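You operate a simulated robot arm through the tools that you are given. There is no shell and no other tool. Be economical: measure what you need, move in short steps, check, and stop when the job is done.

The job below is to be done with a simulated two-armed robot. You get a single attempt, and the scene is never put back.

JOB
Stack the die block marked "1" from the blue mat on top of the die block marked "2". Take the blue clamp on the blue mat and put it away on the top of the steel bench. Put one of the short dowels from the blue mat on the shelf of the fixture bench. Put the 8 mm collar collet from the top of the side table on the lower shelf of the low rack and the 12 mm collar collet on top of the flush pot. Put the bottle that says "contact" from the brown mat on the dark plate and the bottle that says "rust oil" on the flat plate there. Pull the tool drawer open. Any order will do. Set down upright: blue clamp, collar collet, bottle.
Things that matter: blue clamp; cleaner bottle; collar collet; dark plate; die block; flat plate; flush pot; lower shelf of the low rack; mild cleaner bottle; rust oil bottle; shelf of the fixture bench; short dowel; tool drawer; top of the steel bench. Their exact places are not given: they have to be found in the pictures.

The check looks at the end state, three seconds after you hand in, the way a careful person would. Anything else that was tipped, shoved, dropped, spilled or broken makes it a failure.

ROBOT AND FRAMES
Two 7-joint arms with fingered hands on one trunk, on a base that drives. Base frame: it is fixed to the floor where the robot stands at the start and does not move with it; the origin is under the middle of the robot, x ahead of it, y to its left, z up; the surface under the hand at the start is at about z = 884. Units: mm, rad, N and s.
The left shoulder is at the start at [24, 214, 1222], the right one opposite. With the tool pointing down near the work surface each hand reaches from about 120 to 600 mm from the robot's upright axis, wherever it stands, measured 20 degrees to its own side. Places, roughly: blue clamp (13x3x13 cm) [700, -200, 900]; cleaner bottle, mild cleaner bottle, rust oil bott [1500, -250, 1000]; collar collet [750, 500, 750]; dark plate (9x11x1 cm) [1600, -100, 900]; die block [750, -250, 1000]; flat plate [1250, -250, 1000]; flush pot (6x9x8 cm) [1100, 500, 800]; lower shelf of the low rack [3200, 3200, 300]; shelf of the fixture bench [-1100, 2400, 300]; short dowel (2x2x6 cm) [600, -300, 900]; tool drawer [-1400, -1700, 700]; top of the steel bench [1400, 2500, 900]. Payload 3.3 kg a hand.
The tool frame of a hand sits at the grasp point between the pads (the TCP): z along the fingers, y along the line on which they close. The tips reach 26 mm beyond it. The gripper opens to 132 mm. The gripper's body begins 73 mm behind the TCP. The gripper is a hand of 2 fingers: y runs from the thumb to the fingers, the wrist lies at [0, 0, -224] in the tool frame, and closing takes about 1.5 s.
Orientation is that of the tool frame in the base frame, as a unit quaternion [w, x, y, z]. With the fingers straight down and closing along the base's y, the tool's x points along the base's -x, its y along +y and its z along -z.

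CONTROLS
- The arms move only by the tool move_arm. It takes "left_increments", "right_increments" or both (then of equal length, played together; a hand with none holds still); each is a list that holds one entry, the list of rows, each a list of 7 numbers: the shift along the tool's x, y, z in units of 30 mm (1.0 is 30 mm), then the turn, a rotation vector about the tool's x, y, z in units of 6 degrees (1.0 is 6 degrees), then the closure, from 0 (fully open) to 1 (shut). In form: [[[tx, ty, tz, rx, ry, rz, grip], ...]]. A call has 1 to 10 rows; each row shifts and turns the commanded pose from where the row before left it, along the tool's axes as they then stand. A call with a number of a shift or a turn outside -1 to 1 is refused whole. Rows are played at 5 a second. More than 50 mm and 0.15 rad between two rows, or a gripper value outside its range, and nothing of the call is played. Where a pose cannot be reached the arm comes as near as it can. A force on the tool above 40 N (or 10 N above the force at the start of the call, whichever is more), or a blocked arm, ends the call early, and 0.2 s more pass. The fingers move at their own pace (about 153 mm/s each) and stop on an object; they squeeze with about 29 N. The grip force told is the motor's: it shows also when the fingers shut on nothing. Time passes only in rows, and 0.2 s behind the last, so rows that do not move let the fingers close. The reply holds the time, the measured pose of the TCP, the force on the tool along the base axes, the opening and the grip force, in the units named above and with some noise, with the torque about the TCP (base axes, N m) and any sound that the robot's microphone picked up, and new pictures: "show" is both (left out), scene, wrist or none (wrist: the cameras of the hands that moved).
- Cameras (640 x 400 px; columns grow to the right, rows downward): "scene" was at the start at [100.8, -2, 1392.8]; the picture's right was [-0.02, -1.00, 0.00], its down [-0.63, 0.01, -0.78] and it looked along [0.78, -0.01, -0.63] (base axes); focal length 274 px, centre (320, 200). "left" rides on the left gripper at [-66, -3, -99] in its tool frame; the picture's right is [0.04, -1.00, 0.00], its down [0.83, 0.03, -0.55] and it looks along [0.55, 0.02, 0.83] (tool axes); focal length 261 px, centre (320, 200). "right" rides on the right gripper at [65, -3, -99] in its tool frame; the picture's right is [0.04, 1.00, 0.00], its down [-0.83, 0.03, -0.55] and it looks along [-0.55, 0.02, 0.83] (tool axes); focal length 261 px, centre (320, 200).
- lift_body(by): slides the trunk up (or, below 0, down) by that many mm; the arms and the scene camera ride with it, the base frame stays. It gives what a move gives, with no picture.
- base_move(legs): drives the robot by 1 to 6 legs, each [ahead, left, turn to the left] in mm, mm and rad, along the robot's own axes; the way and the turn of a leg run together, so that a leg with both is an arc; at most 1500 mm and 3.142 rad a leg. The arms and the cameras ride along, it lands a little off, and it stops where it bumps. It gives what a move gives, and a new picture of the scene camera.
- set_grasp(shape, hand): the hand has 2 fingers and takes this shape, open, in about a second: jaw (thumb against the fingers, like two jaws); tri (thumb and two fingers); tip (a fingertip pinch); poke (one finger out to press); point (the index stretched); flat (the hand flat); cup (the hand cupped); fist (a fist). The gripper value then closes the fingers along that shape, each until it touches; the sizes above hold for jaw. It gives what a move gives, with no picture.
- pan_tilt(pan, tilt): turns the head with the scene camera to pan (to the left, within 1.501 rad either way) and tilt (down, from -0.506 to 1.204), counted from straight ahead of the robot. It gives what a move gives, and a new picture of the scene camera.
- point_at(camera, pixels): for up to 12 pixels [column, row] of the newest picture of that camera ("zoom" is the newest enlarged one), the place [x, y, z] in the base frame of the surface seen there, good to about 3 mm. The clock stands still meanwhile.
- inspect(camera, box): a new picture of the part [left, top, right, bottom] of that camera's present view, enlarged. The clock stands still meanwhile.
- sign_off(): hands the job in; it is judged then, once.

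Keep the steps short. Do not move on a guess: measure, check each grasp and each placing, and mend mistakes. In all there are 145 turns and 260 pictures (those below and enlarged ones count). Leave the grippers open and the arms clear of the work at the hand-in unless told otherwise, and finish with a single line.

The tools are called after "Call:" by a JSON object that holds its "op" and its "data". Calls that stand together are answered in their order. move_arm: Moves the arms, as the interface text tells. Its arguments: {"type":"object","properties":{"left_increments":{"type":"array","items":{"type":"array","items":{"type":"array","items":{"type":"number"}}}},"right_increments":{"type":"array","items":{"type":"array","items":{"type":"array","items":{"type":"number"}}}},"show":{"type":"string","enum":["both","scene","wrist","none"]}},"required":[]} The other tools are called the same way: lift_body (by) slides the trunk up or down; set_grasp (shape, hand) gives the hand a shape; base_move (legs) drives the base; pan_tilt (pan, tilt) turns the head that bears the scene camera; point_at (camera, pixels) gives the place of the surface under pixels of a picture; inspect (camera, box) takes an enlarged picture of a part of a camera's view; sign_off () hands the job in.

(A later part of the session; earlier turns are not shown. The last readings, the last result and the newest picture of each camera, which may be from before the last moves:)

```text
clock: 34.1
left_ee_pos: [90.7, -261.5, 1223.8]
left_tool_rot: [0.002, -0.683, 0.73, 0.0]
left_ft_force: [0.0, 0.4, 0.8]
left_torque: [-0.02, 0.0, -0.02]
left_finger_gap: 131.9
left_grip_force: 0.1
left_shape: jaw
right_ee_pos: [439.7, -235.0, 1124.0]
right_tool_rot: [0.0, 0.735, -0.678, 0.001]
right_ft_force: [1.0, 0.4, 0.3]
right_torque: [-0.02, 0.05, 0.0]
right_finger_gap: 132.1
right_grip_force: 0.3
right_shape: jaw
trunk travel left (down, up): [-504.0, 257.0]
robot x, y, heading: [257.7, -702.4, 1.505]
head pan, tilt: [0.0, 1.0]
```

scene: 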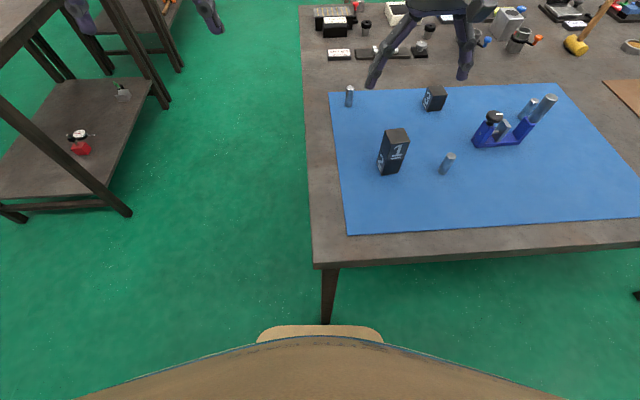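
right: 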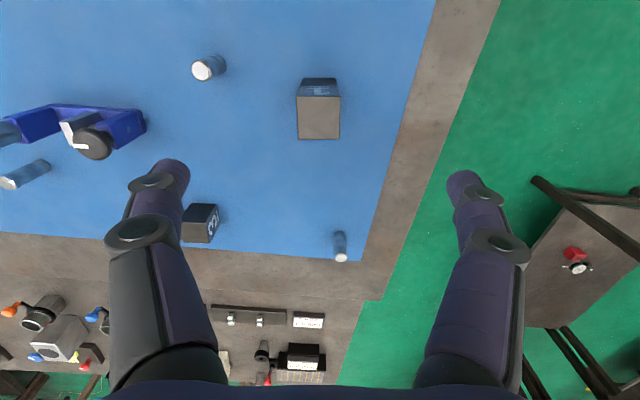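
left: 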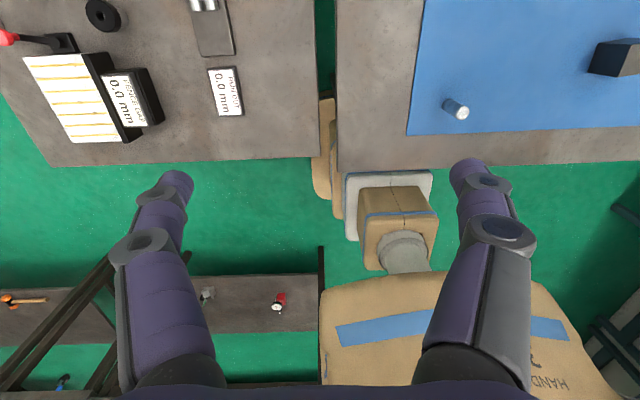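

Stack is good. Now I back off and drive along the table to the bottles, looking at them.

Call:
{"op": "base_move", "data": {"legs": [[-220, 0, 0.066], [0, -1100, 0]]}}

Call:
{"op": "pan_tilt", "data": {"pan": 0.0, "tilt": 0.75}}

```text
clock: 41.1
left_ee_pos: [1175.9, -501.1, 1223.5]
left_tool_rot: [0.002, -0.699, 0.715, -0.001]
left_ft_force: [0.2, -0.5, 0.0]
left_torque: [0.0, 0.01, 0.03]
left_finger_gap: 132.2
left_grip_force: 0.0
left_shape: jaw
right_ee_pos: [1524.9, -459.0, 1123.1]
right_tool_rot: [0.001, 0.75, -0.661, 0.001]
right_ft_force: [0.0, -0.8, -0.1]
right_torque: [0.02, 0.0, -0.03]
right_finger_gap: 131.9
right_grip_force: 0.1
right_shape: jaw
trunk travel left (down, up): [-504.0, 257.0]
robot x, y, heading: [1361.3, -935.6, 1.55]
head pan, tilt: [0.0, 1.0]
```

scene: 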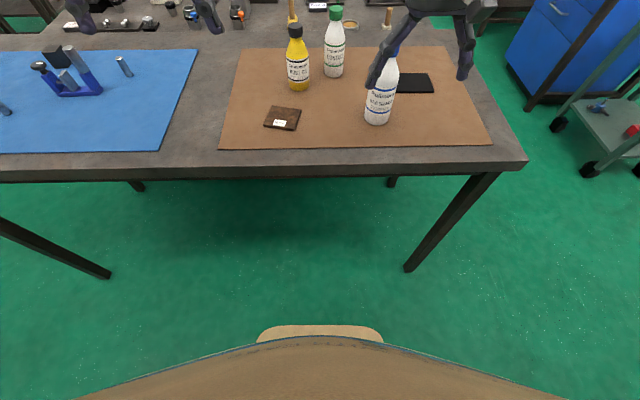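

```text
clock: 41.9
left_ee_pos: [1176.6, -501.5, 1223.8]
left_tool_rot: [0.002, -0.7, 0.714, 0.0]
left_ft_force: [-0.6, -0.5, -0.5]
left_torque: [0.0, 0.0, 0.0]
left_finger_gap: 131.9
left_grip_force: 0.1
left_shape: jaw
right_ee_pos: [1523.1, -459.2, 1123.2]
right_tool_rot: [0.0, 0.75, -0.662, 0.001]
right_ft_force: [0.6, -0.3, -0.1]
right_torque: [0.01, 0.03, 0.03]
right_finger_gap: 131.9
right_grip_force: 0.2
right_shape: jaw
trunk travel left (down, up): [-504.0, 257.0]
robot x, y, heading: [1364.9, -929.7, 1.548]
head pan, tilt: [0.0, 0.75]
```

scene: 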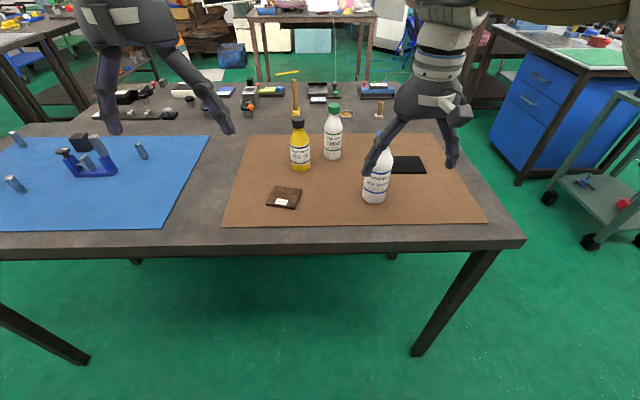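

Call:
{"op": "inspect", "data": {"camera": "scene", "box": [284, 100, 350, 176]}}

Call:
{"op": "inspect", "data": {"camera": "scene", "box": [345, 140, 435, 210]}}

Call:
{"op": "inspect", "data": {"camera": "scene", "box": [260, 180, 310, 213]}}

Call:
{"op": "point_at", "data": {"camera": "scene", "pixels": [[298, 122], [300, 160], [334, 107], [332, 155], [376, 190], [376, 165], [409, 165], [284, 192], [272, 204], [299, 205], [281, 202], [425, 172]]}}

```text
5.26 times, centred on (317, 138) of scene
```

zoom: 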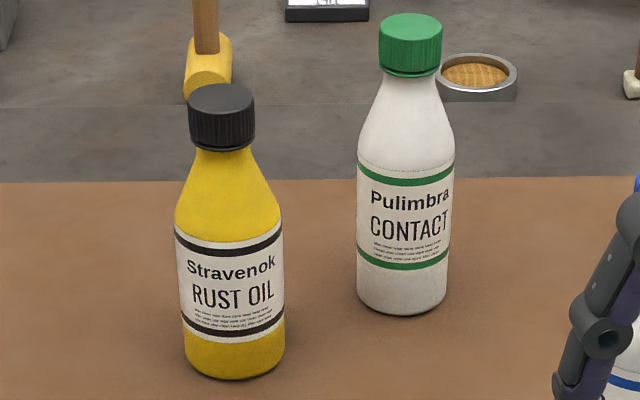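

```text
5.71 times, centred on (390, 175) of scene
```

zoom: 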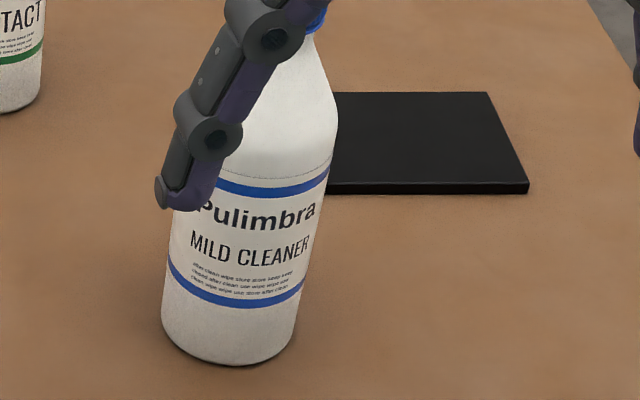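

```text
12.12 times, centred on (285, 196) of scene
```

zoom: 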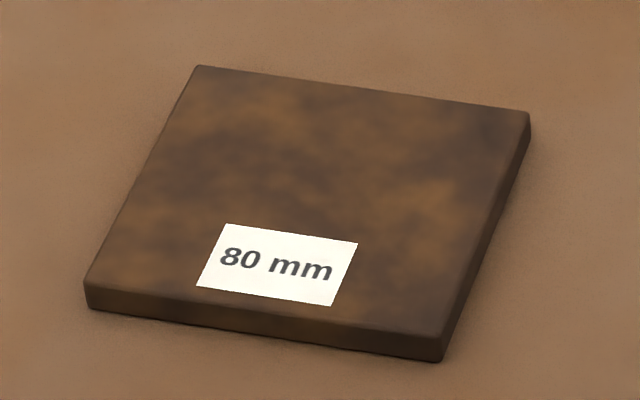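

```text
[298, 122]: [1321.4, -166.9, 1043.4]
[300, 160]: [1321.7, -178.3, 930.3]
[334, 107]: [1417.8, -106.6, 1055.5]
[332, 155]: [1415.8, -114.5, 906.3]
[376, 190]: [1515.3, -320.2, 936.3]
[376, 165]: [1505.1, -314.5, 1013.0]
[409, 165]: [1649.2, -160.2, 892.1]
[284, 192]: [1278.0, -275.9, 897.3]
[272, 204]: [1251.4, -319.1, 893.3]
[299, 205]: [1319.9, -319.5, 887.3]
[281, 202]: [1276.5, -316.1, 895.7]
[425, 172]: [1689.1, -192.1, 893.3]
```

Labels read: yellow = RUST OIL, green cap = CONTACT, blue cap = MILD CLEANER. The flat brown plate "80 mm" is at ≈(1283,-283), the dark plate at ≈(1645,-165). I raise the right hand, then drive to stand at x≈1475.

Call:
{"op": "move_arm", "data": {"right_increments": [[[0.6, 0, -0.9, 0, 0, 0, 0], [0.6, 0, -0.9, 0, 0, 0, 0], [0.6, 0, -0.9, 0, 0, 0, 0], [0.6, 0, -0.9, 0, 0, 0, 0]]], "show": "none"}}

Call:
{"op": "base_move", "data": {"legs": [[0, -115, 0.022], [250, 0, 0]]}}

Call:
{"op": "inspect", "data": {"camera": "scene", "box": [200, 100, 330, 280]}}

```text
clock: 42.9
left_ee_pos: [1175.5, -501.9, 1224.0]
left_tool_rot: [0.002, -0.699, 0.715, 0.0]
left_ft_force: [0.4, -0.1, -0.4]
left_torque: [-0.04, -0.01, -0.03]
left_finger_gap: 132.2
left_grip_force: 0.1
left_shape: jaw
right_ee_pos: [1533.3, -530.7, 1231.2]
right_tool_rot: [0.001, 0.751, -0.66, 0.0]
right_ft_force: [-0.2, -0.7, 0.1]
right_torque: [0.0, -0.01, 0.03]
right_finger_gap: 131.8
right_grip_force: 0.1
right_shape: jaw
trunk travel left (down, up): [-504.0, 257.0]
robot x, y, heading: [1366.0, -929.4, 1.551]
head pan, tilt: [0.0, 0.75]
```

```text
clock: 45.5
left_ee_pos: [1282.9, -253.5, 1223.0]
left_tool_rot: [0.001, -0.705, 0.709, -0.002]
left_ft_force: [0.3, -0.7, -0.5]
left_torque: [0.0, 0.0, -0.01]
left_finger_gap: 132.0
left_grip_force: 0.0
left_shape: jaw
right_ee_pos: [1641.2, -275.4, 1231.1]
right_tool_rot: [0.001, 0.756, -0.654, 0.001]
right_ft_force: [-0.2, 1.1, 0.6]
right_torque: [-0.01, -0.02, 0.0]
right_finger_gap: 131.8
right_grip_force: 0.0
right_shape: jaw
trunk travel left (down, up): [-504.0, 257.0]
robot x, y, heading: [1477.4, -683.5, 1.569]
head pan, tilt: [0.0, 0.75]
```

scene: 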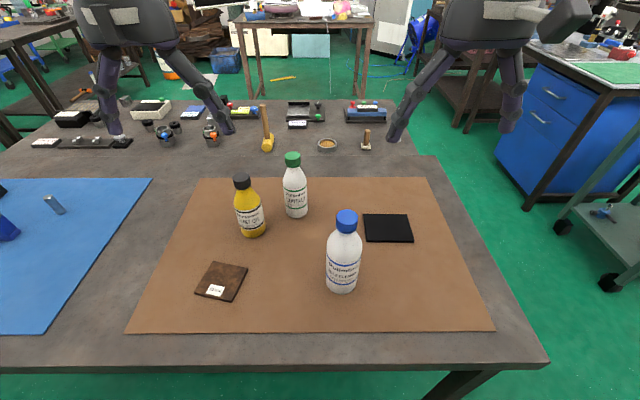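

```text
2.22 times, centred on (265, 190) of scene
```

zoom: 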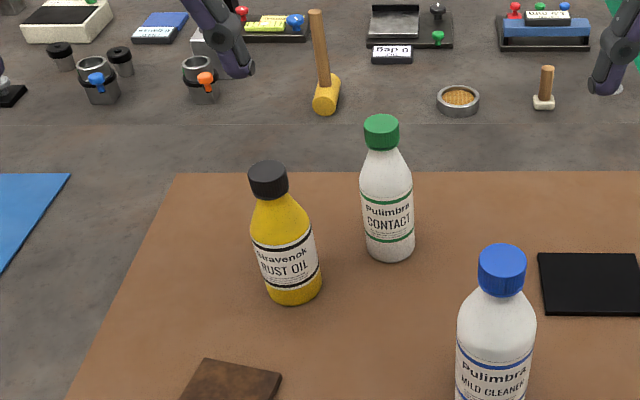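

Clear view. I measure caps, plate corners and bottle flanks.

Call:
{"op": "point_at", "data": {"camera": "scene", "pixels": [[242, 177], [241, 186], [235, 181], [248, 181], [292, 155], [292, 163], [253, 231], [297, 212], [346, 213], [366, 216], [406, 216], [411, 239]]}}

Call:
{"op": "point_at", "data": {"camera": "scene", "pixels": [[369, 239], [213, 265], [245, 268], [232, 299], [199, 290], [222, 280], [242, 200], [280, 230], [420, 250], [250, 214]]}}

```text
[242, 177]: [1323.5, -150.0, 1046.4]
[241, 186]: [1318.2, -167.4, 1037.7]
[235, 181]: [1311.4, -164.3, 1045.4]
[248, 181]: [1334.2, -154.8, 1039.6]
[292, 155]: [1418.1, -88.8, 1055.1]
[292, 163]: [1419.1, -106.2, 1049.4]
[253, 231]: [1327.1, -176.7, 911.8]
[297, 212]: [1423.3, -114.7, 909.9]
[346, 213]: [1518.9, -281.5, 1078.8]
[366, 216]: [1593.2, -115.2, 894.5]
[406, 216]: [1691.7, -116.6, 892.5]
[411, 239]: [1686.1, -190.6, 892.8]
```

```text
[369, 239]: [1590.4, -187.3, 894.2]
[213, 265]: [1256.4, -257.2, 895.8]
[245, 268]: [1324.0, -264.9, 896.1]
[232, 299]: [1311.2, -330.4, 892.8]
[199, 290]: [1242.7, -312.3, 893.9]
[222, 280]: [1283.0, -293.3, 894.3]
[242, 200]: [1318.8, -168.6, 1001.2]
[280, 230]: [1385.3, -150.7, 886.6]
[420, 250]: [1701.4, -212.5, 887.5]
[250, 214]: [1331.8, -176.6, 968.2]
```

Rust oil cap centre (1321.5,-151), top 1050; flat plate centre (1283,-291), top 895; dark plate centre (1640,-152), top 893; contact cap (1418,-88). I tilt the left hand 12° forward and bring it above the rust oil cap.

Call:
{"op": "move_arm", "data": {"left_increments": [[[0, 0, 0, 0, -1, 0, 0], [0, 0, 0, 0, -1, 0, 0], [-0.408, -0.213, 0.813, 0, 0, 0, 0], [-0.408, -0.213, 0.813, 0, 0, 0, 0], [-0.408, -0.213, 0.813, 0, 0, 0, 0], [-0.408, -0.213, 0.813, 0, 0, 0, 0], [-0.408, -0.213, 0.813, 0, 0, 0, 0], [-0.408, -0.213, 0.813, 0, 0, 0, 0]]]}}

```text
clock: 47.3
left_ee_pos: [1321.7, -150.5, 1094.8]
left_tool_rot: [0.076, -0.702, 0.705, 0.073]
left_ft_force: [-0.1, -0.9, 0.2]
left_torque: [0.02, -0.03, 0.05]
left_finger_gap: 132.0
left_grip_force: 0.0
left_shape: jaw
right_ee_pos: [1639.9, -276.4, 1231.0]
right_tool_rot: [0.002, 0.756, -0.654, 0.0]
right_ft_force: [0.7, -0.1, 0.4]
right_torque: [-0.02, 0.02, -0.04]
right_finger_gap: 132.1
right_grip_force: 0.0
right_shape: jaw
trunk travel left (down, up): [-504.0, 257.0]
robot x, y, heading: [1475.1, -686.3, 1.565]
head pan, tilt: [0.0, 0.75]
```

scene: 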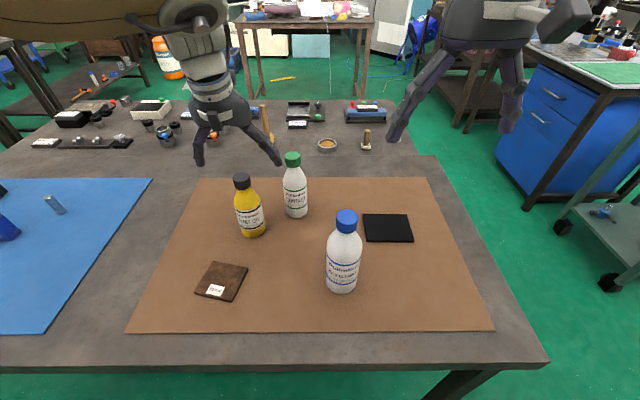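
left: 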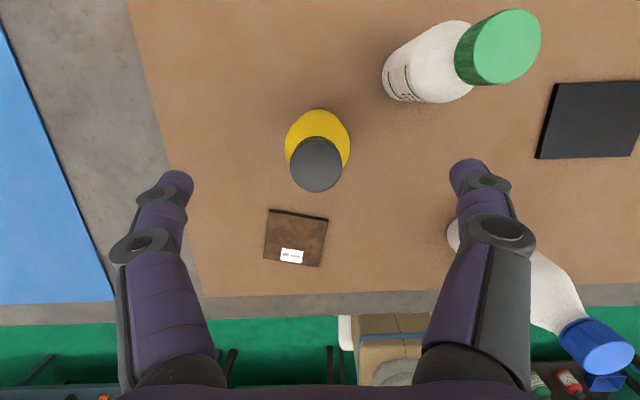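

Cap is centred between the fingers. I lower vertically 57 mm and close on the cap.

Call:
{"op": "move_arm", "data": {"left_increments": [[[0.13, 0, 0.62, 0, 0, 0, 0.2], [0.13, 0, 0.62, 0, 0, 0, 0.2], [0.13, 0, 0.62, 0, 0, 0, 0.2], [0, 0, 0, 0, 0, 0, 0.3], [0, 0, 0, 0, 0, 0, 0.6], [0, 0, 0, 0, 0, 0, 1], [0, 0, 0, 0, 0, 0, 1], [0, 0, 0, 0, 0, 0, 1], [0, 0, 0, 0, 0, 0, 1]]]}}

Call:
{"op": "inspect", "data": {"camera": "scene", "box": [190, 130, 320, 250]}}

```text
clock: 49.3
left_ee_pos: [1322.0, -150.2, 1037.7]
left_tool_rot: [0.076, -0.702, 0.704, 0.073]
left_ft_force: [-0.4, -0.2, -0.2]
left_torque: [-0.02, 0.0, 0.01]
left_finger_gap: 23.0
left_grip_force: 29.2
left_shape: jaw
right_ee_pos: [1640.7, -276.7, 1231.3]
right_tool_rot: [0.0, 0.756, -0.655, 0.0]
right_ft_force: [0.0, 0.3, 0.3]
right_torque: [-0.03, 0.02, 0.02]
right_finger_gap: 131.8
right_grip_force: 0.1
right_shape: jaw
trunk travel left (down, up): [-504.0, 257.0]
robot x, y, heading: [1473.3, -681.9, 1.571]
head pan, tilt: [0.0, 0.75]
```

scene: 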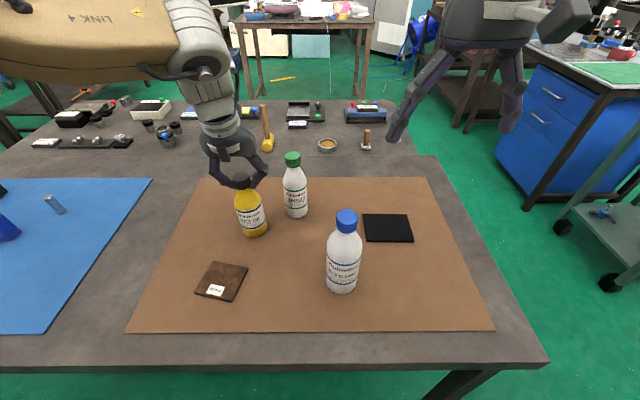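
left: 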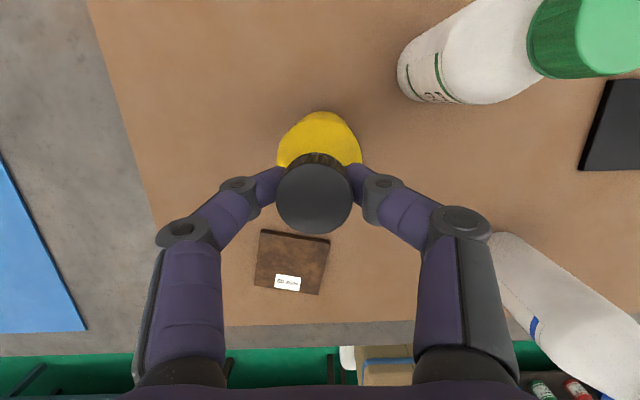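

```text
3.33 times, centred on (255, 190) of scene
```

zoom: 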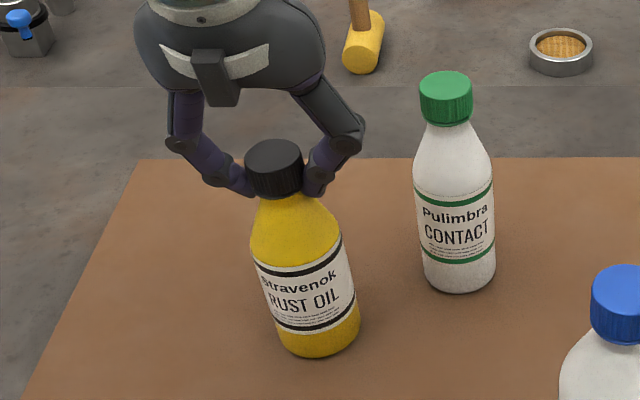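

Gripped at 29 N. I lift 40 mm and carry it above the flat plate.

Call:
{"op": "move_arm", "data": {"left_increments": [[[-0.14, 0, -0.65, 0, 0, 0, 1], [-0.14, 0, -0.65, 0, 0, 0, 1], [0.763, 0.214, -0.162, 0, 0, 0, 1], [0.763, 0.214, -0.162, 0, 0, 0, 1], [0.763, 0.214, -0.162, 0, 0, 0, 1], [0.763, 0.214, -0.162, 0, 0, 0, 1], [0.763, 0.214, -0.162, 0, 0, 0, 1], [0.763, 0.214, -0.162, 0, 0, 0, 1], [0, 0, 0, 0, 0, 0, 1]]]}}

Call:
{"op": "inspect", "data": {"camera": "scene", "box": [160, 190, 290, 310]}}

```text
clock: 51.3
left_ee_pos: [1283.6, -292.4, 1076.1]
left_tool_rot: [0.077, -0.701, 0.705, 0.073]
left_ft_force: [0.1, 0.3, -2.3]
left_torque: [-0.05, 0.01, 0.02]
left_finger_gap: 22.8
left_grip_force: 29.0
left_shape: jaw
right_ee_pos: [1641.8, -276.0, 1232.0]
right_tool_rot: [0.001, 0.756, -0.654, 0.0]
right_ft_force: [1.1, 0.2, 0.7]
right_torque: [-0.01, 0.01, 0.05]
right_finger_gap: 131.9
right_grip_force: 0.1
right_shape: jaw
trunk travel left (down, up): [-504.0, 257.0]
robot x, y, heading: [1474.1, -680.1, 1.565]
head pan, tilt: [0.0, 0.75]
```

scene: 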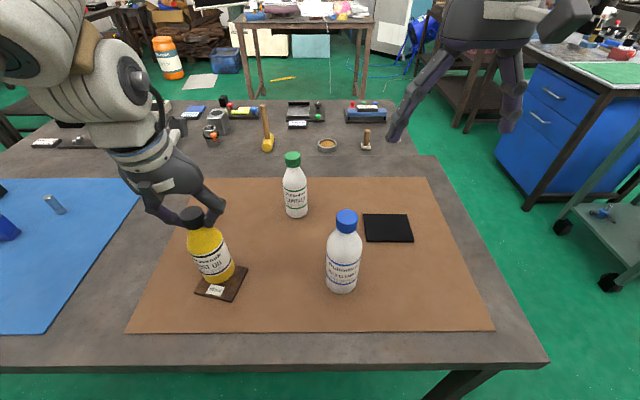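
left: 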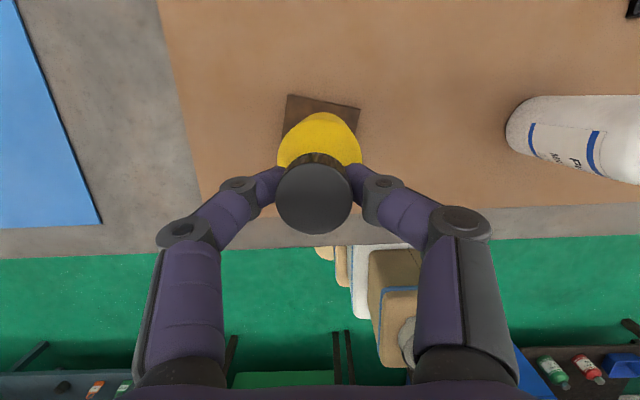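

```text
3.33 times, centred on (225, 250) of scene
```

zoom: 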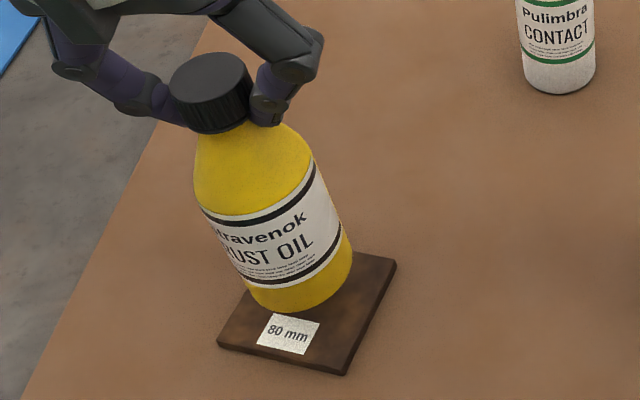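

It hangs above the plate. I lower 25 mm, then small steps.

Call:
{"op": "move_arm", "data": {"left_increments": [[[0.083, 0, 0.4, 0, 0, 0, 1], [0.083, 0, 0.4, 0, 0, 0, 1], [0.014, 0, 0.065, 0, 0, 0, 1], [0.007, 0, 0.033, 0, 0, 0, 1], [0, 0, 0, 0, 0, 0, 1]]], "show": "scene"}}

Call:
{"op": "inspect", "data": {"camera": "scene", "box": [160, 190, 290, 310]}}

```text
clock: 52.5
left_ee_pos: [1282.6, -291.7, 1049.8]
left_tool_rot: [0.076, -0.701, 0.705, 0.073]
left_ft_force: [-0.3, -0.3, -2.1]
left_torque: [0.0, -0.02, -0.01]
left_finger_gap: 22.8
left_grip_force: 28.9
left_shape: jaw
right_ee_pos: [1641.1, -276.6, 1230.8]
right_tool_rot: [0.0, 0.756, -0.655, 0.0]
right_ft_force: [-0.3, 0.9, -0.7]
right_torque: [0.05, 0.0, 0.01]
right_finger_gap: 131.7
right_grip_force: 0.0
right_shape: jaw
trunk travel left (down, up): [-504.0, 257.0]
robot x, y, heading: [1478.1, -678.8, 1.566]
head pan, tilt: [0.0, 0.75]
```

scene: 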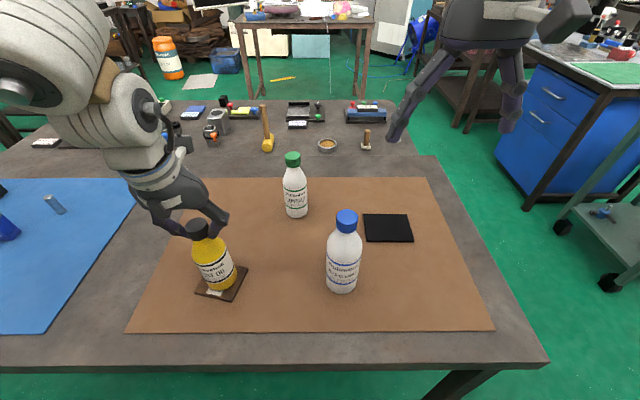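

```text
3.33 times, centred on (225, 250) of scene
```

zoom: 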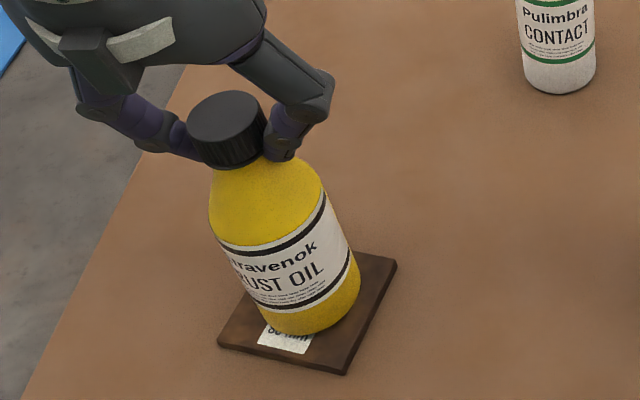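

Nicely centred. I lower 3 mm more.

Call:
{"op": "move_arm", "data": {"left_increments": [[[0.01, 0, 0.05, 0, 0, 0, 1], [0.007, 0, 0.04, 0, 0, 0, 1], [0, 0, 0, 0, 0, 0, 1], [0, 0, 0, 0, 0, 0, 1]]], "show": "none"}}

```text
clock: 53.5
left_ee_pos: [1283.6, -291.8, 1048.3]
left_tool_rot: [0.076, -0.701, 0.705, 0.074]
left_ft_force: [0.6, 0.5, -1.9]
left_torque: [-0.01, -0.02, -0.01]
left_finger_gap: 23.0
left_grip_force: 29.3
left_shape: jaw
right_ee_pos: [1640.3, -277.6, 1231.2]
right_tool_rot: [0.001, 0.756, -0.654, 0.0]
right_ft_force: [-0.4, 0.1, -0.1]
right_torque: [0.0, -0.02, 0.0]
right_finger_gap: 131.7
right_grip_force: 0.1
right_shape: jaw
trunk travel left (down, up): [-504.0, 257.0]
robot x, y, heading: [1479.4, -682.9, 1.564]
head pan, tilt: [0.0, 0.75]
```

Call:
{"op": "move_arm", "data": {"left_increments": [[[0.007, 0, 0.033, 0, 0, 0, 1], [0.007, 0, 0.033, 0, 0, 0, 1], [0, 0, 0, 0, 0, 0, 1], [0, 0, 0, 0, 0, 0, 1]]], "show": "none"}}

```text
clock: 54.5
left_ee_pos: [1282.9, -291.3, 1046.4]
left_tool_rot: [0.076, -0.701, 0.705, 0.074]
left_ft_force: [-0.3, -0.7, -1.6]
left_torque: [0.01, -0.01, 0.01]
left_finger_gap: 22.7
left_grip_force: 28.7
left_shape: jaw
right_ee_pos: [1640.9, -278.2, 1231.6]
right_tool_rot: [0.0, 0.756, -0.655, 0.0]
right_ft_force: [-0.2, -0.6, -0.3]
right_torque: [-0.02, 0.0, -0.01]
right_finger_gap: 131.8
right_grip_force: 0.3
right_shape: jaw
trunk travel left (down, up): [-504.0, 257.0]
robot x, y, heading: [1478.4, -684.5, 1.567]
head pan, tilt: [0.0, 0.75]
```

Call:
{"op": "move_arm", "data": {"left_increments": [[[0.007, 0, 0.033, 0, 0, 0, 1], [0.007, 0, 0.033, 0, 0, 0, 1], [0, 0, 0, 0, 0, 0, 1], [0, 0, 0, 0, 0, 0, 1]]], "show": "none"}}

Call:
{"op": "inspect", "data": {"camera": "scene", "box": [190, 250, 260, 310]}}

```text
clock: 55.5
left_ee_pos: [1283.7, -292.7, 1045.5]
left_tool_rot: [0.077, -0.701, 0.705, 0.073]
left_ft_force: [2.1, 0.3, 12.1]
left_torque: [0.07, 0.04, 0.0]
left_finger_gap: 23.3
left_grip_force: 28.8
left_shape: jaw
right_ee_pos: [1641.5, -277.9, 1231.9]
right_tool_rot: [0.0, 0.756, -0.654, 0.0]
right_ft_force: [0.4, 0.0, 0.1]
right_torque: [-0.01, 0.01, -0.02]
right_finger_gap: 132.1
right_grip_force: 0.0
right_shape: jaw
trunk travel left (down, up): [-504.0, 257.0]
robot x, y, heading: [1476.5, -678.0, 1.569]
head pan, tilt: [0.0, 0.75]
```

```text
6.67 times, centred on (225, 280) of scene
```

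zoom: 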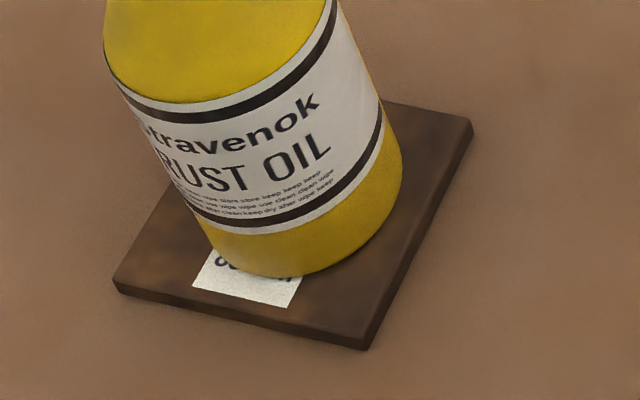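

Seated (12 N). I ease 1 mm, open, and withdraw upward.

Call:
{"op": "move_arm", "data": {"left_increments": [[[-0.005, 0, -0.025, 0, 0, 0, 1], [0, 0, 0, 0, 0, 0, 0.7], [0, 0, 0, 0, 0, 0, 0.4], [0, 0, 0, 0, 0, 0, 0], [0, 0, 0, 0, 0, 0, 0], [0, 0, -0.6, 0, 0, 0, 0], [0, 0, -0.9, 0, 0, 0, 0], [0, 0, -0.9, 0, 0, 0, 0], [0, 0, -0.9, 0, 0, 0, 0], [0, 0, -0.9, 0, 0, 0, 0]]]}}

```text
clock: 57.7
left_ee_pos: [1283.8, -317.8, 1169.0]
left_tool_rot: [0.077, -0.702, 0.705, 0.073]
left_ft_force: [0.6, 1.0, 0.7]
left_torque: [-0.01, 0.01, 0.02]
left_finger_gap: 132.0
left_grip_force: 0.1
left_shape: jaw
right_ee_pos: [1641.4, -278.2, 1231.4]
right_tool_rot: [0.0, 0.755, -0.655, 0.0]
right_ft_force: [0.3, -1.4, 0.6]
right_torque: [0.0, 0.02, 0.01]
right_finger_gap: 132.0
right_grip_force: 0.0
right_shape: jaw
trunk travel left (down, up): [-504.0, 257.0]
robot x, y, heading: [1472.6, -684.8, 1.568]
head pan, tilt: [0.0, 0.75]
```

scene: 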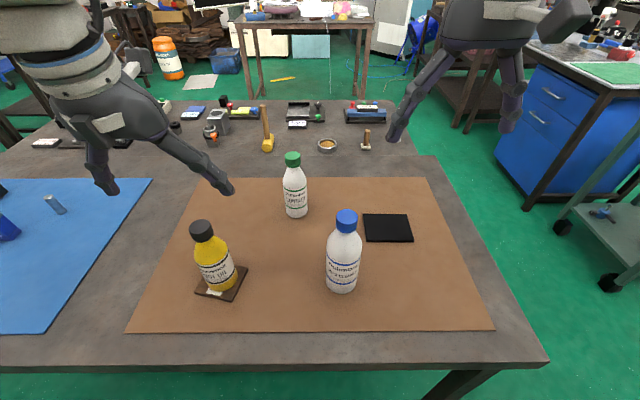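
left: 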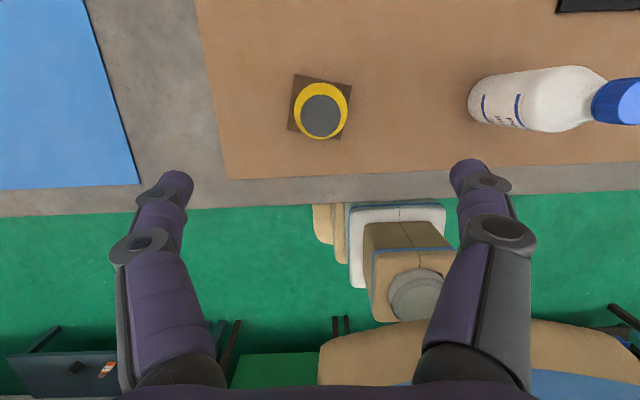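

Rust oil stands on the flat plate. Next the contact bottle with the right hand: I drive 230 mm left and 30 mm closer.

Call:
{"op": "base_move", "data": {"legs": [[0, 230, 0], [35, 0, 0]]}}

Call:
{"op": "move_arm", "data": {"right_increments": [[[0, 0, 0, 0, 0, 0.7, 0], [0, 0, 0, 0, 0, 0.67, 0], [0, 0, 0, 0, -1, 0, 0], [0, 0, 0, 0, -1, 0, 0], [0, 0, 0, 0, -1, 0, 0]]], "show": "wrist"}}

```text
clock: 59.9
left_ee_pos: [1052.1, -279.5, 1167.2]
left_tool_rot: [0.075, -0.702, 0.705, 0.072]
left_ft_force: [-0.1, 0.2, -0.2]
left_torque: [-0.04, -0.03, -0.03]
left_finger_gap: 131.9
left_grip_force: 0.0
left_shape: jaw
right_ee_pos: [1409.8, -239.0, 1231.5]
right_tool_rot: [0.001, 0.756, -0.655, 0.001]
right_ft_force: [-0.7, 0.2, 0.1]
right_torque: [-0.03, 0.01, 0.0]
right_finger_gap: 131.8
right_grip_force: 0.0
right_shape: jaw
trunk travel left (down, up): [-504.0, 257.0]
robot x, y, heading: [1242.9, -642.6, 1.568]
head pan, tilt: [0.0, 0.75]
```

scene: 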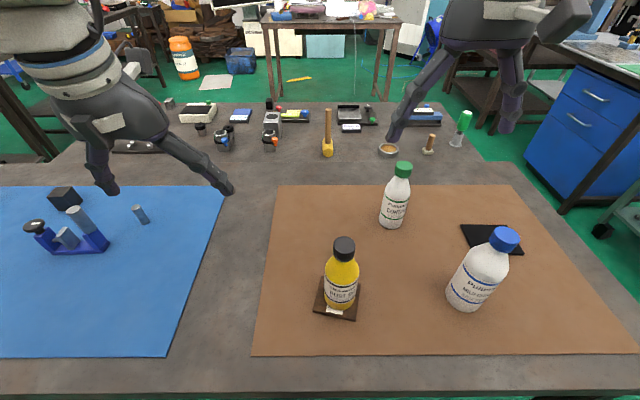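

```text
clock: 61.1
left_ee_pos: [1052.4, -282.6, 1168.6]
left_tool_rot: [0.076, -0.701, 0.705, 0.073]
left_ft_force: [0.7, 0.1, -0.1]
left_torque: [-0.03, -0.01, -0.02]
left_finger_gap: 132.0
left_grip_force: 0.0
left_shape: jaw
right_ee_pos: [1411.4, -242.0, 1233.0]
right_tool_rot: [0.111, -0.698, 0.698, 0.112]
right_ft_force: [0.0, 0.1, -0.4]
right_torque: [0.01, 0.0, 0.0]
right_finger_gap: 131.9
right_grip_force: 0.0
right_shape: jaw
trunk travel left (down, up): [-504.0, 257.0]
robot x, y, heading: [1248.5, -644.3, 1.572]
head pan, tilt: [0.0, 0.75]
```

right: 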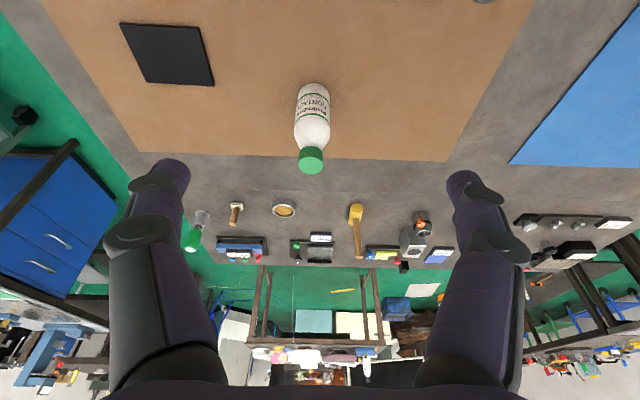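

I re-measure the contact cap from here.

Call:
{"op": "point_at", "data": {"camera": "scene", "pixels": [[403, 165], [404, 172], [399, 168], [409, 168], [393, 205], [344, 242], [498, 230]]}}

Call:
{"op": "point_at", "data": {"camera": "right", "pixels": [[311, 160], [303, 160], [320, 160], [311, 153]]}}

```text
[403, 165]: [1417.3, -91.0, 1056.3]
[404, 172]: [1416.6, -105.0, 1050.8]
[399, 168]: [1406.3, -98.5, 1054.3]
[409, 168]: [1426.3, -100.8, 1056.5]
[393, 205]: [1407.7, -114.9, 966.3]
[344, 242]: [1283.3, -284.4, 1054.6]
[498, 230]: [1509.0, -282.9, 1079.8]
```

```text
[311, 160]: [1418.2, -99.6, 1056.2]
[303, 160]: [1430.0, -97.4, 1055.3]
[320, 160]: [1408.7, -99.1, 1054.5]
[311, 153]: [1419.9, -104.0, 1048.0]
```

Cap centre (1417.5,-88.5), top 1057. I approach above it.

Call:
{"op": "move_arm", "data": {"right_increments": [[[-0.5, -0.029, 0.828, 0, 0, 0, 0], [-0.5, -0.029, 0.828, 0, 0, 0, 0], [-0.5, -0.029, 0.828, 0, 0, 0, 0], [-0.5, -0.029, 0.828, 0, 0, 0, 0], [-0.5, -0.029, 0.828, 0, 0, 0, 0], [-0.5, -0.029, 0.828, 0, 0, 0, 0], [-0.5, -0.029, 0.828, 0, 0, 0, 0], [0, 0, 0, 0, 0, 0, 0]]]}}

```text
clock: 62.9
left_ee_pos: [1052.2, -282.1, 1168.2]
left_tool_rot: [0.076, -0.701, 0.705, 0.072]
left_ft_force: [0.6, -0.6, -0.5]
left_torque: [0.01, 0.03, 0.02]
left_finger_gap: 131.8
left_grip_force: 0.1
left_shape: jaw
right_ee_pos: [1417.6, -87.2, 1099.3]
right_tool_rot: [-0.111, 0.699, -0.698, -0.11]
right_ft_force: [-0.3, 0.0, -1.1]
right_torque: [-0.02, 0.01, 0.01]
right_finger_gap: 131.9
right_grip_force: 0.2
right_shape: jaw
trunk travel left (down, up): [-504.0, 257.0]
robot x, y, heading: [1243.7, -645.3, 1.565]
head pan, tilt: [0.0, 0.75]
```

scene: 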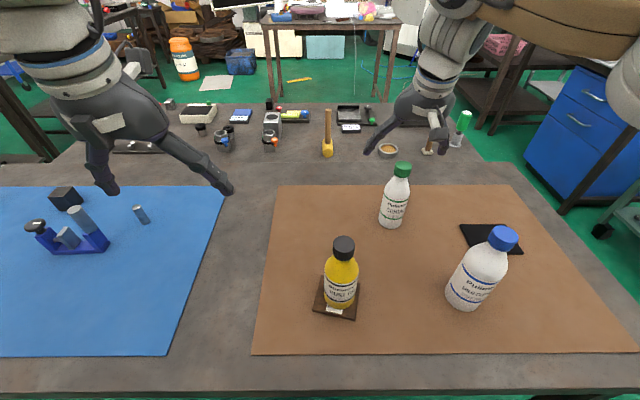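
right: 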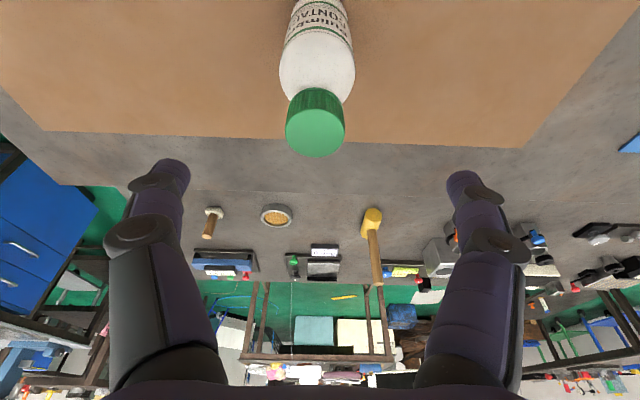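

I lower 56 mm and close.

Call:
{"op": "move_arm", "data": {"right_increments": [[[0.2, 0, 0.592, 0, 0, 0, 0.2], [0.2, 0, 0.592, 0, 0, 0, 0.2], [0.2, 0, 0.592, 0, 0, 0, 0.2], [0, 0, 0, 0, 0, 0, 0.3], [0, 0, 0, 0, 0, 0, 0.6], [0, 0, 0, 0, 0, 0, 1], [0, 0, 0, 0, 0, 0, 1], [0, 0, 0, 0, 0, 0, 1], [0, 0, 0, 0, 0, 0, 1]]]}}

```text
clock: 64.9
left_ee_pos: [1053.0, -279.8, 1167.0]
left_tool_rot: [0.076, -0.701, 0.705, 0.074]
left_ft_force: [0.0, -0.2, -0.5]
left_torque: [0.02, 0.01, -0.03]
left_finger_gap: 131.8
left_grip_force: 0.0
left_shape: jaw
right_ee_pos: [1415.5, -87.2, 1041.3]
right_tool_rot: [-0.11, 0.699, -0.698, -0.11]
right_ft_force: [0.6, -0.6, 0.1]
right_torque: [0.01, 0.03, -0.01]
right_finger_gap: 18.4
right_grip_force: 28.6
right_shape: jaw
trunk travel left (down, up): [-504.0, 257.0]
robot x, y, heading: [1250.3, -643.2, 1.566]
head pan, tilt: [0.0, 0.75]
```

scene: 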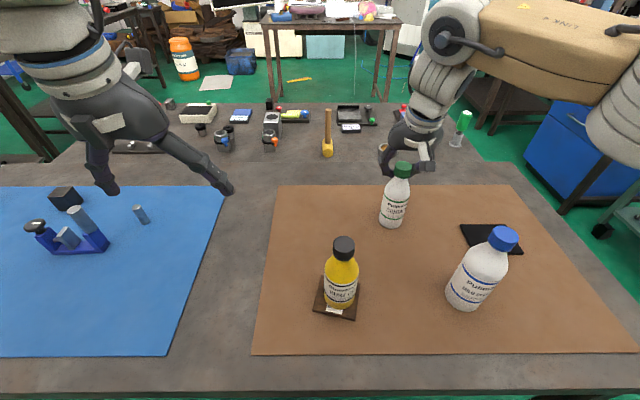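
right: 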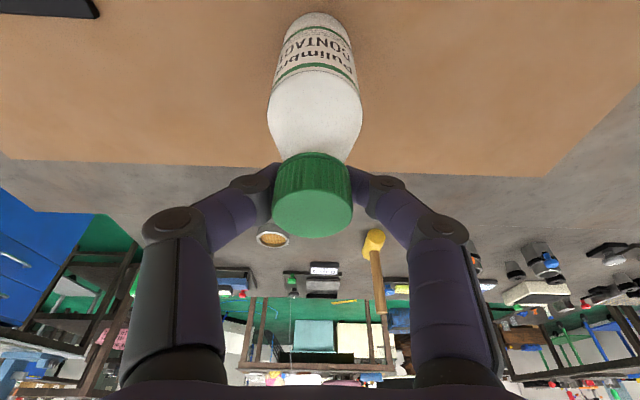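

Grip holds. I lift 60 mm and drive 224 mm right.

Call:
{"op": "move_arm", "data": {"right_increments": [[[-0.206, 0, -0.634, 0, 0, 0, 1], [-0.206, 0, -0.634, 0, 0, 0, 1], [-0.206, 0, -0.634, 0, 0, 0, 1], [0, 0, 0, 0, 0, 0, 1]]]}}

Call:
{"op": "base_move", "data": {"legs": [[0, -222, 0]]}}

```text
clock: 65.9
left_ee_pos: [1052.7, -281.5, 1168.2]
left_tool_rot: [0.076, -0.701, 0.705, 0.073]
left_ft_force: [0.5, 0.1, 0.6]
left_torque: [0.02, -0.03, 0.01]
left_finger_gap: 132.0
left_grip_force: 0.0
left_shape: jaw
right_ee_pos: [1419.1, -87.0, 1100.6]
right_tool_rot: [0.11, -0.698, 0.699, 0.11]
right_ft_force: [-0.4, 0.0, -1.8]
right_torque: [-0.01, 0.03, -0.02]
right_finger_gap: 19.0
right_grip_force: 29.0
right_shape: jaw
trunk travel left (down, up): [-504.0, 257.0]
robot x, y, heading: [1243.8, -649.3, 1.565]
head pan, tilt: [0.0, 0.75]
```

scene: 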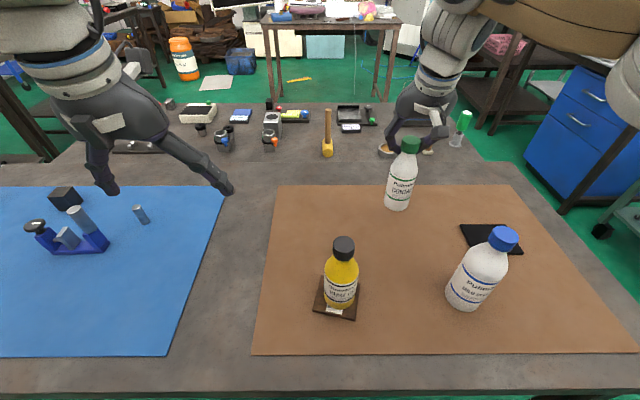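
right: 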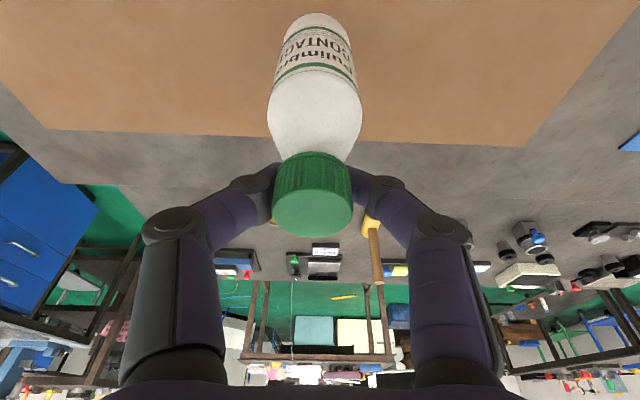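

```text
clock: 67.6
left_ee_pos: [1278.5, -281.5, 1168.5]
left_tool_rot: [0.076, -0.7, 0.706, 0.073]
left_ft_force: [-0.2, -0.1, 0.1]
left_torque: [-0.04, 0.02, 0.0]
left_finger_gap: 131.8
left_grip_force: 0.1
left_shape: jaw
right_ee_pos: [1645.8, -88.2, 1101.3]
right_tool_rot: [0.11, -0.698, 0.699, 0.111]
right_ft_force: [-0.4, 0.0, -1.7]
right_torque: [-0.01, 0.04, 0.02]
right_finger_gap: 18.5
right_grip_force: 29.1
right_shape: jaw
trunk travel left (down, up): [-504.0, 257.0]
robot x, y, heading: [1469.1, -645.1, 1.564]
head pan, tilt: [0.0, 0.75]
```

scene: 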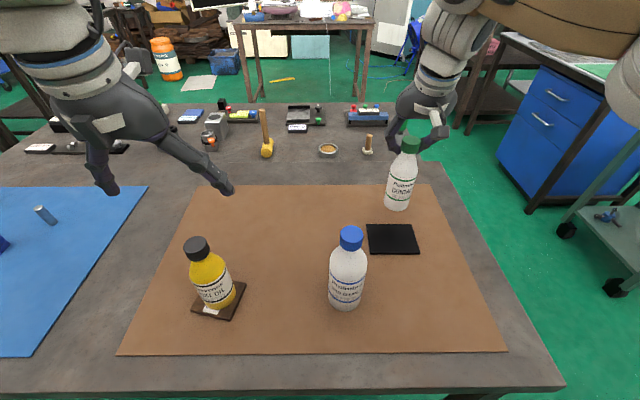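

I move it over the dark plate and down to ~12 mm above it.

Call:
{"op": "move_arm", "data": {"right_increments": [[[0.803, 0.078, 0.207, 0, 0, 0, 1], [0.803, 0.078, 0.207, 0, 0, 0, 1], [0.803, 0.078, 0.207, 0, 0, 0, 1], [0, 0, 0, 0, 0, 0, 1]]], "show": "scene"}}

Call:
{"op": "inspect", "data": {"camera": "scene", "box": [340, 150, 450, 270]}}

```text
clock: 68.6
left_ee_pos: [1277.0, -280.7, 1168.9]
left_tool_rot: [0.076, -0.7, 0.706, 0.073]
left_ft_force: [0.9, 0.1, 0.5]
left_torque: [-0.01, 0.02, 0.01]
left_finger_gap: 132.0
left_grip_force: 0.1
left_shape: jaw
right_ee_pos: [1638.0, -151.1, 1060.8]
right_tool_rot: [0.11, -0.697, 0.7, 0.109]
right_ft_force: [0.0, 0.0, -1.5]
right_torque: [0.0, -0.01, -0.01]
right_finger_gap: 18.5
right_grip_force: 29.1
right_shape: jaw
trunk travel left (down, up): [-504.0, 257.0]
robot x, y, heading: [1473.4, -646.5, 1.564]
head pan, tilt: [0.0, 0.75]
```

scene: 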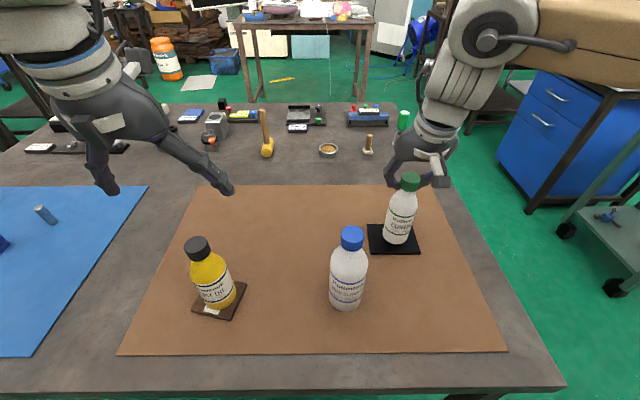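

```text
3.33 times, centred on (395, 210) of scene
```

zoom: 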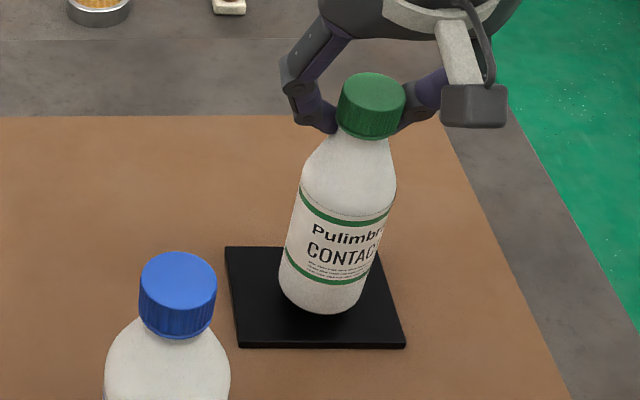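

Well over the plate. I lower 10 mm, then another 3 in millimetre steps.

Call:
{"op": "move_arm", "data": {"right_increments": [[[0.05, 0, 0.16, 0, 0, 0, 1], [0.05, 0, 0.16, 0, 0, 0, 1], [0, 0, 0, 0, 0, 0, 1]]], "show": "none"}}

Call:
{"op": "move_arm", "data": {"right_increments": [[[0.01, 0, 0.032, 0, 0, 0, 1], [0, 0, 0, 0, 0, 0, 1], [0.01, 0, 0.032, 0, 0, 0, 1], [0, 0, 0, 0, 0, 0, 1]]], "show": "none"}}

```text
clock: 69.4
left_ee_pos: [1277.8, -281.1, 1168.1]
left_tool_rot: [0.076, -0.7, 0.706, 0.073]
left_ft_force: [1.2, -0.7, 1.3]
left_torque: [-0.05, -0.03, 0.0]
left_finger_gap: 131.9
left_grip_force: 0.0
left_shape: jaw
right_ee_pos: [1638.3, -151.7, 1053.5]
right_tool_rot: [0.11, -0.697, 0.701, 0.109]
right_ft_force: [0.4, 0.3, -2.8]
right_torque: [-0.02, 0.03, -0.03]
right_finger_gap: 18.3
right_grip_force: 29.3
right_shape: jaw
trunk travel left (down, up): [-504.0, 257.0]
robot x, y, heading: [1471.1, -646.7, 1.564]
head pan, tilt: [0.0, 0.75]
```

```text
clock: 70.4
left_ee_pos: [1276.9, -282.0, 1166.5]
left_tool_rot: [0.077, -0.7, 0.707, 0.073]
left_ft_force: [-0.2, 0.3, 0.2]
left_torque: [0.02, -0.03, 0.01]
left_finger_gap: 131.9
left_grip_force: 0.0
left_shape: jaw
right_ee_pos: [1639.1, -151.4, 1050.3]
right_tool_rot: [0.11, -0.697, 0.7, 0.11]
right_ft_force: [0.0, 0.4, -2.1]
right_torque: [0.04, -0.02, -0.01]
right_finger_gap: 18.4
right_grip_force: 29.3
right_shape: jaw
trunk travel left (down, up): [-504.0, 257.0]
robot x, y, heading: [1470.7, -645.4, 1.561]
head pan, tilt: [0.0, 0.75]
```

Call:
{"op": "move_arm", "data": {"right_increments": [[[0.01, 0, 0.032, 0, 0, 0, 1], [0, 0, 0, 0, 0, 0, 1], [0.01, 0, 0.032, 0, 0, 0, 1], [0, 0, 0, 0, 0, 0, 1]]], "show": "none"}}

```text
clock: 71.4
left_ee_pos: [1277.0, -282.0, 1168.6]
left_tool_rot: [0.075, -0.701, 0.706, 0.073]
left_ft_force: [0.3, -0.2, -0.6]
left_torque: [-0.02, 0.04, 0.02]
left_finger_gap: 132.0
left_grip_force: 0.0
left_shape: jaw
right_ee_pos: [1636.5, -153.0, 1049.5]
right_tool_rot: [0.11, -0.697, 0.7, 0.111]
right_ft_force: [0.0, 3.0, 16.1]
right_torque: [0.14, 0.06, 0.01]
right_finger_gap: 18.8
right_grip_force: 29.1
right_shape: jaw
trunk travel left (down, up): [-504.0, 257.0]
robot x, y, heading: [1472.4, -647.3, 1.562]
head pan, tilt: [0.0, 0.75]
```

Contact (16 N). I ease 1 mm, open, and withdraw along the tool axis.

Call:
{"op": "move_arm", "data": {"right_increments": [[[-0.01, 0, -0.032, 0, 0, 0, 1], [0, 0, 0, 0, 0, 0, 0.7], [0, 0, 0, 0, 0, 0, 0.4], [0, 0, 0, 0, 0, 0, 0], [0, 0, 0, 0, 0, 0, 0], [0, 0, -0.6, 0, 0, 0, 0], [0, 0, -0.9, 0, 0, 0, 0], [0, 0, -0.9, 0, 0, 0, 0], [0, 0, -0.9, 0, 0, 0, 0], [0, 0, -0.9, 0, 0, 0, 0]]], "show": "scene"}}

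Call:
{"op": "inspect", "data": {"camera": "scene", "box": [180, 150, 450, 340]}}

```text
clock: 73.6
left_ee_pos: [1278.0, -282.2, 1167.9]
left_tool_rot: [0.076, -0.701, 0.706, 0.072]
left_ft_force: [-0.7, 0.0, 0.5]
left_torque: [0.0, -0.03, 0.0]
left_finger_gap: 132.0
left_grip_force: 0.0
left_shape: jaw
right_ee_pos: [1639.6, -190.5, 1168.7]
right_tool_rot: [0.11, -0.697, 0.7, 0.11]
right_ft_force: [0.7, 1.3, -0.6]
right_torque: [0.01, 0.01, 0.01]
right_finger_gap: 131.7
right_grip_force: 0.1
right_shape: jaw
trunk travel left (down, up): [-504.0, 257.0]
robot x, y, heading: [1472.3, -647.1, 1.567]
head pan, tilt: [0.0, 0.75]
```

scene: 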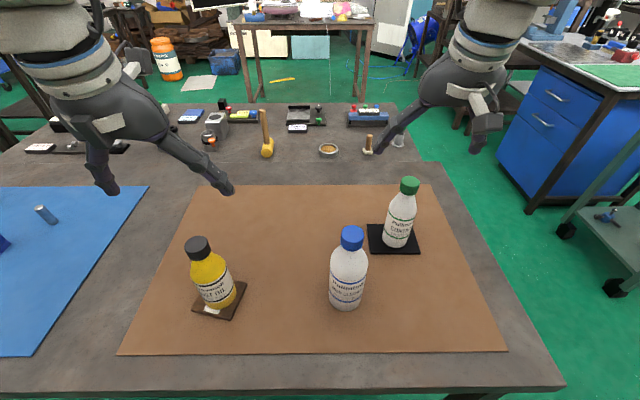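

```text
2.11 times, centred on (315, 245) of scene
```

zoom: 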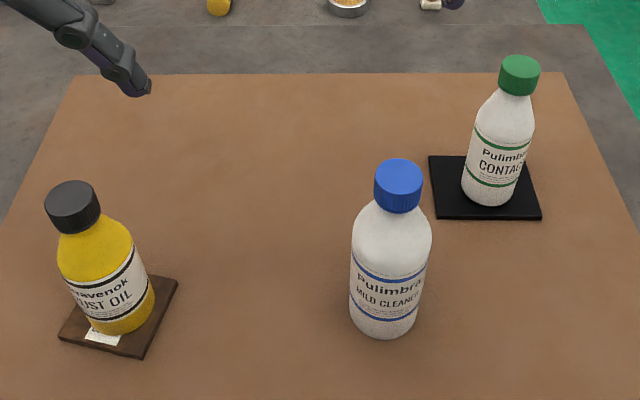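

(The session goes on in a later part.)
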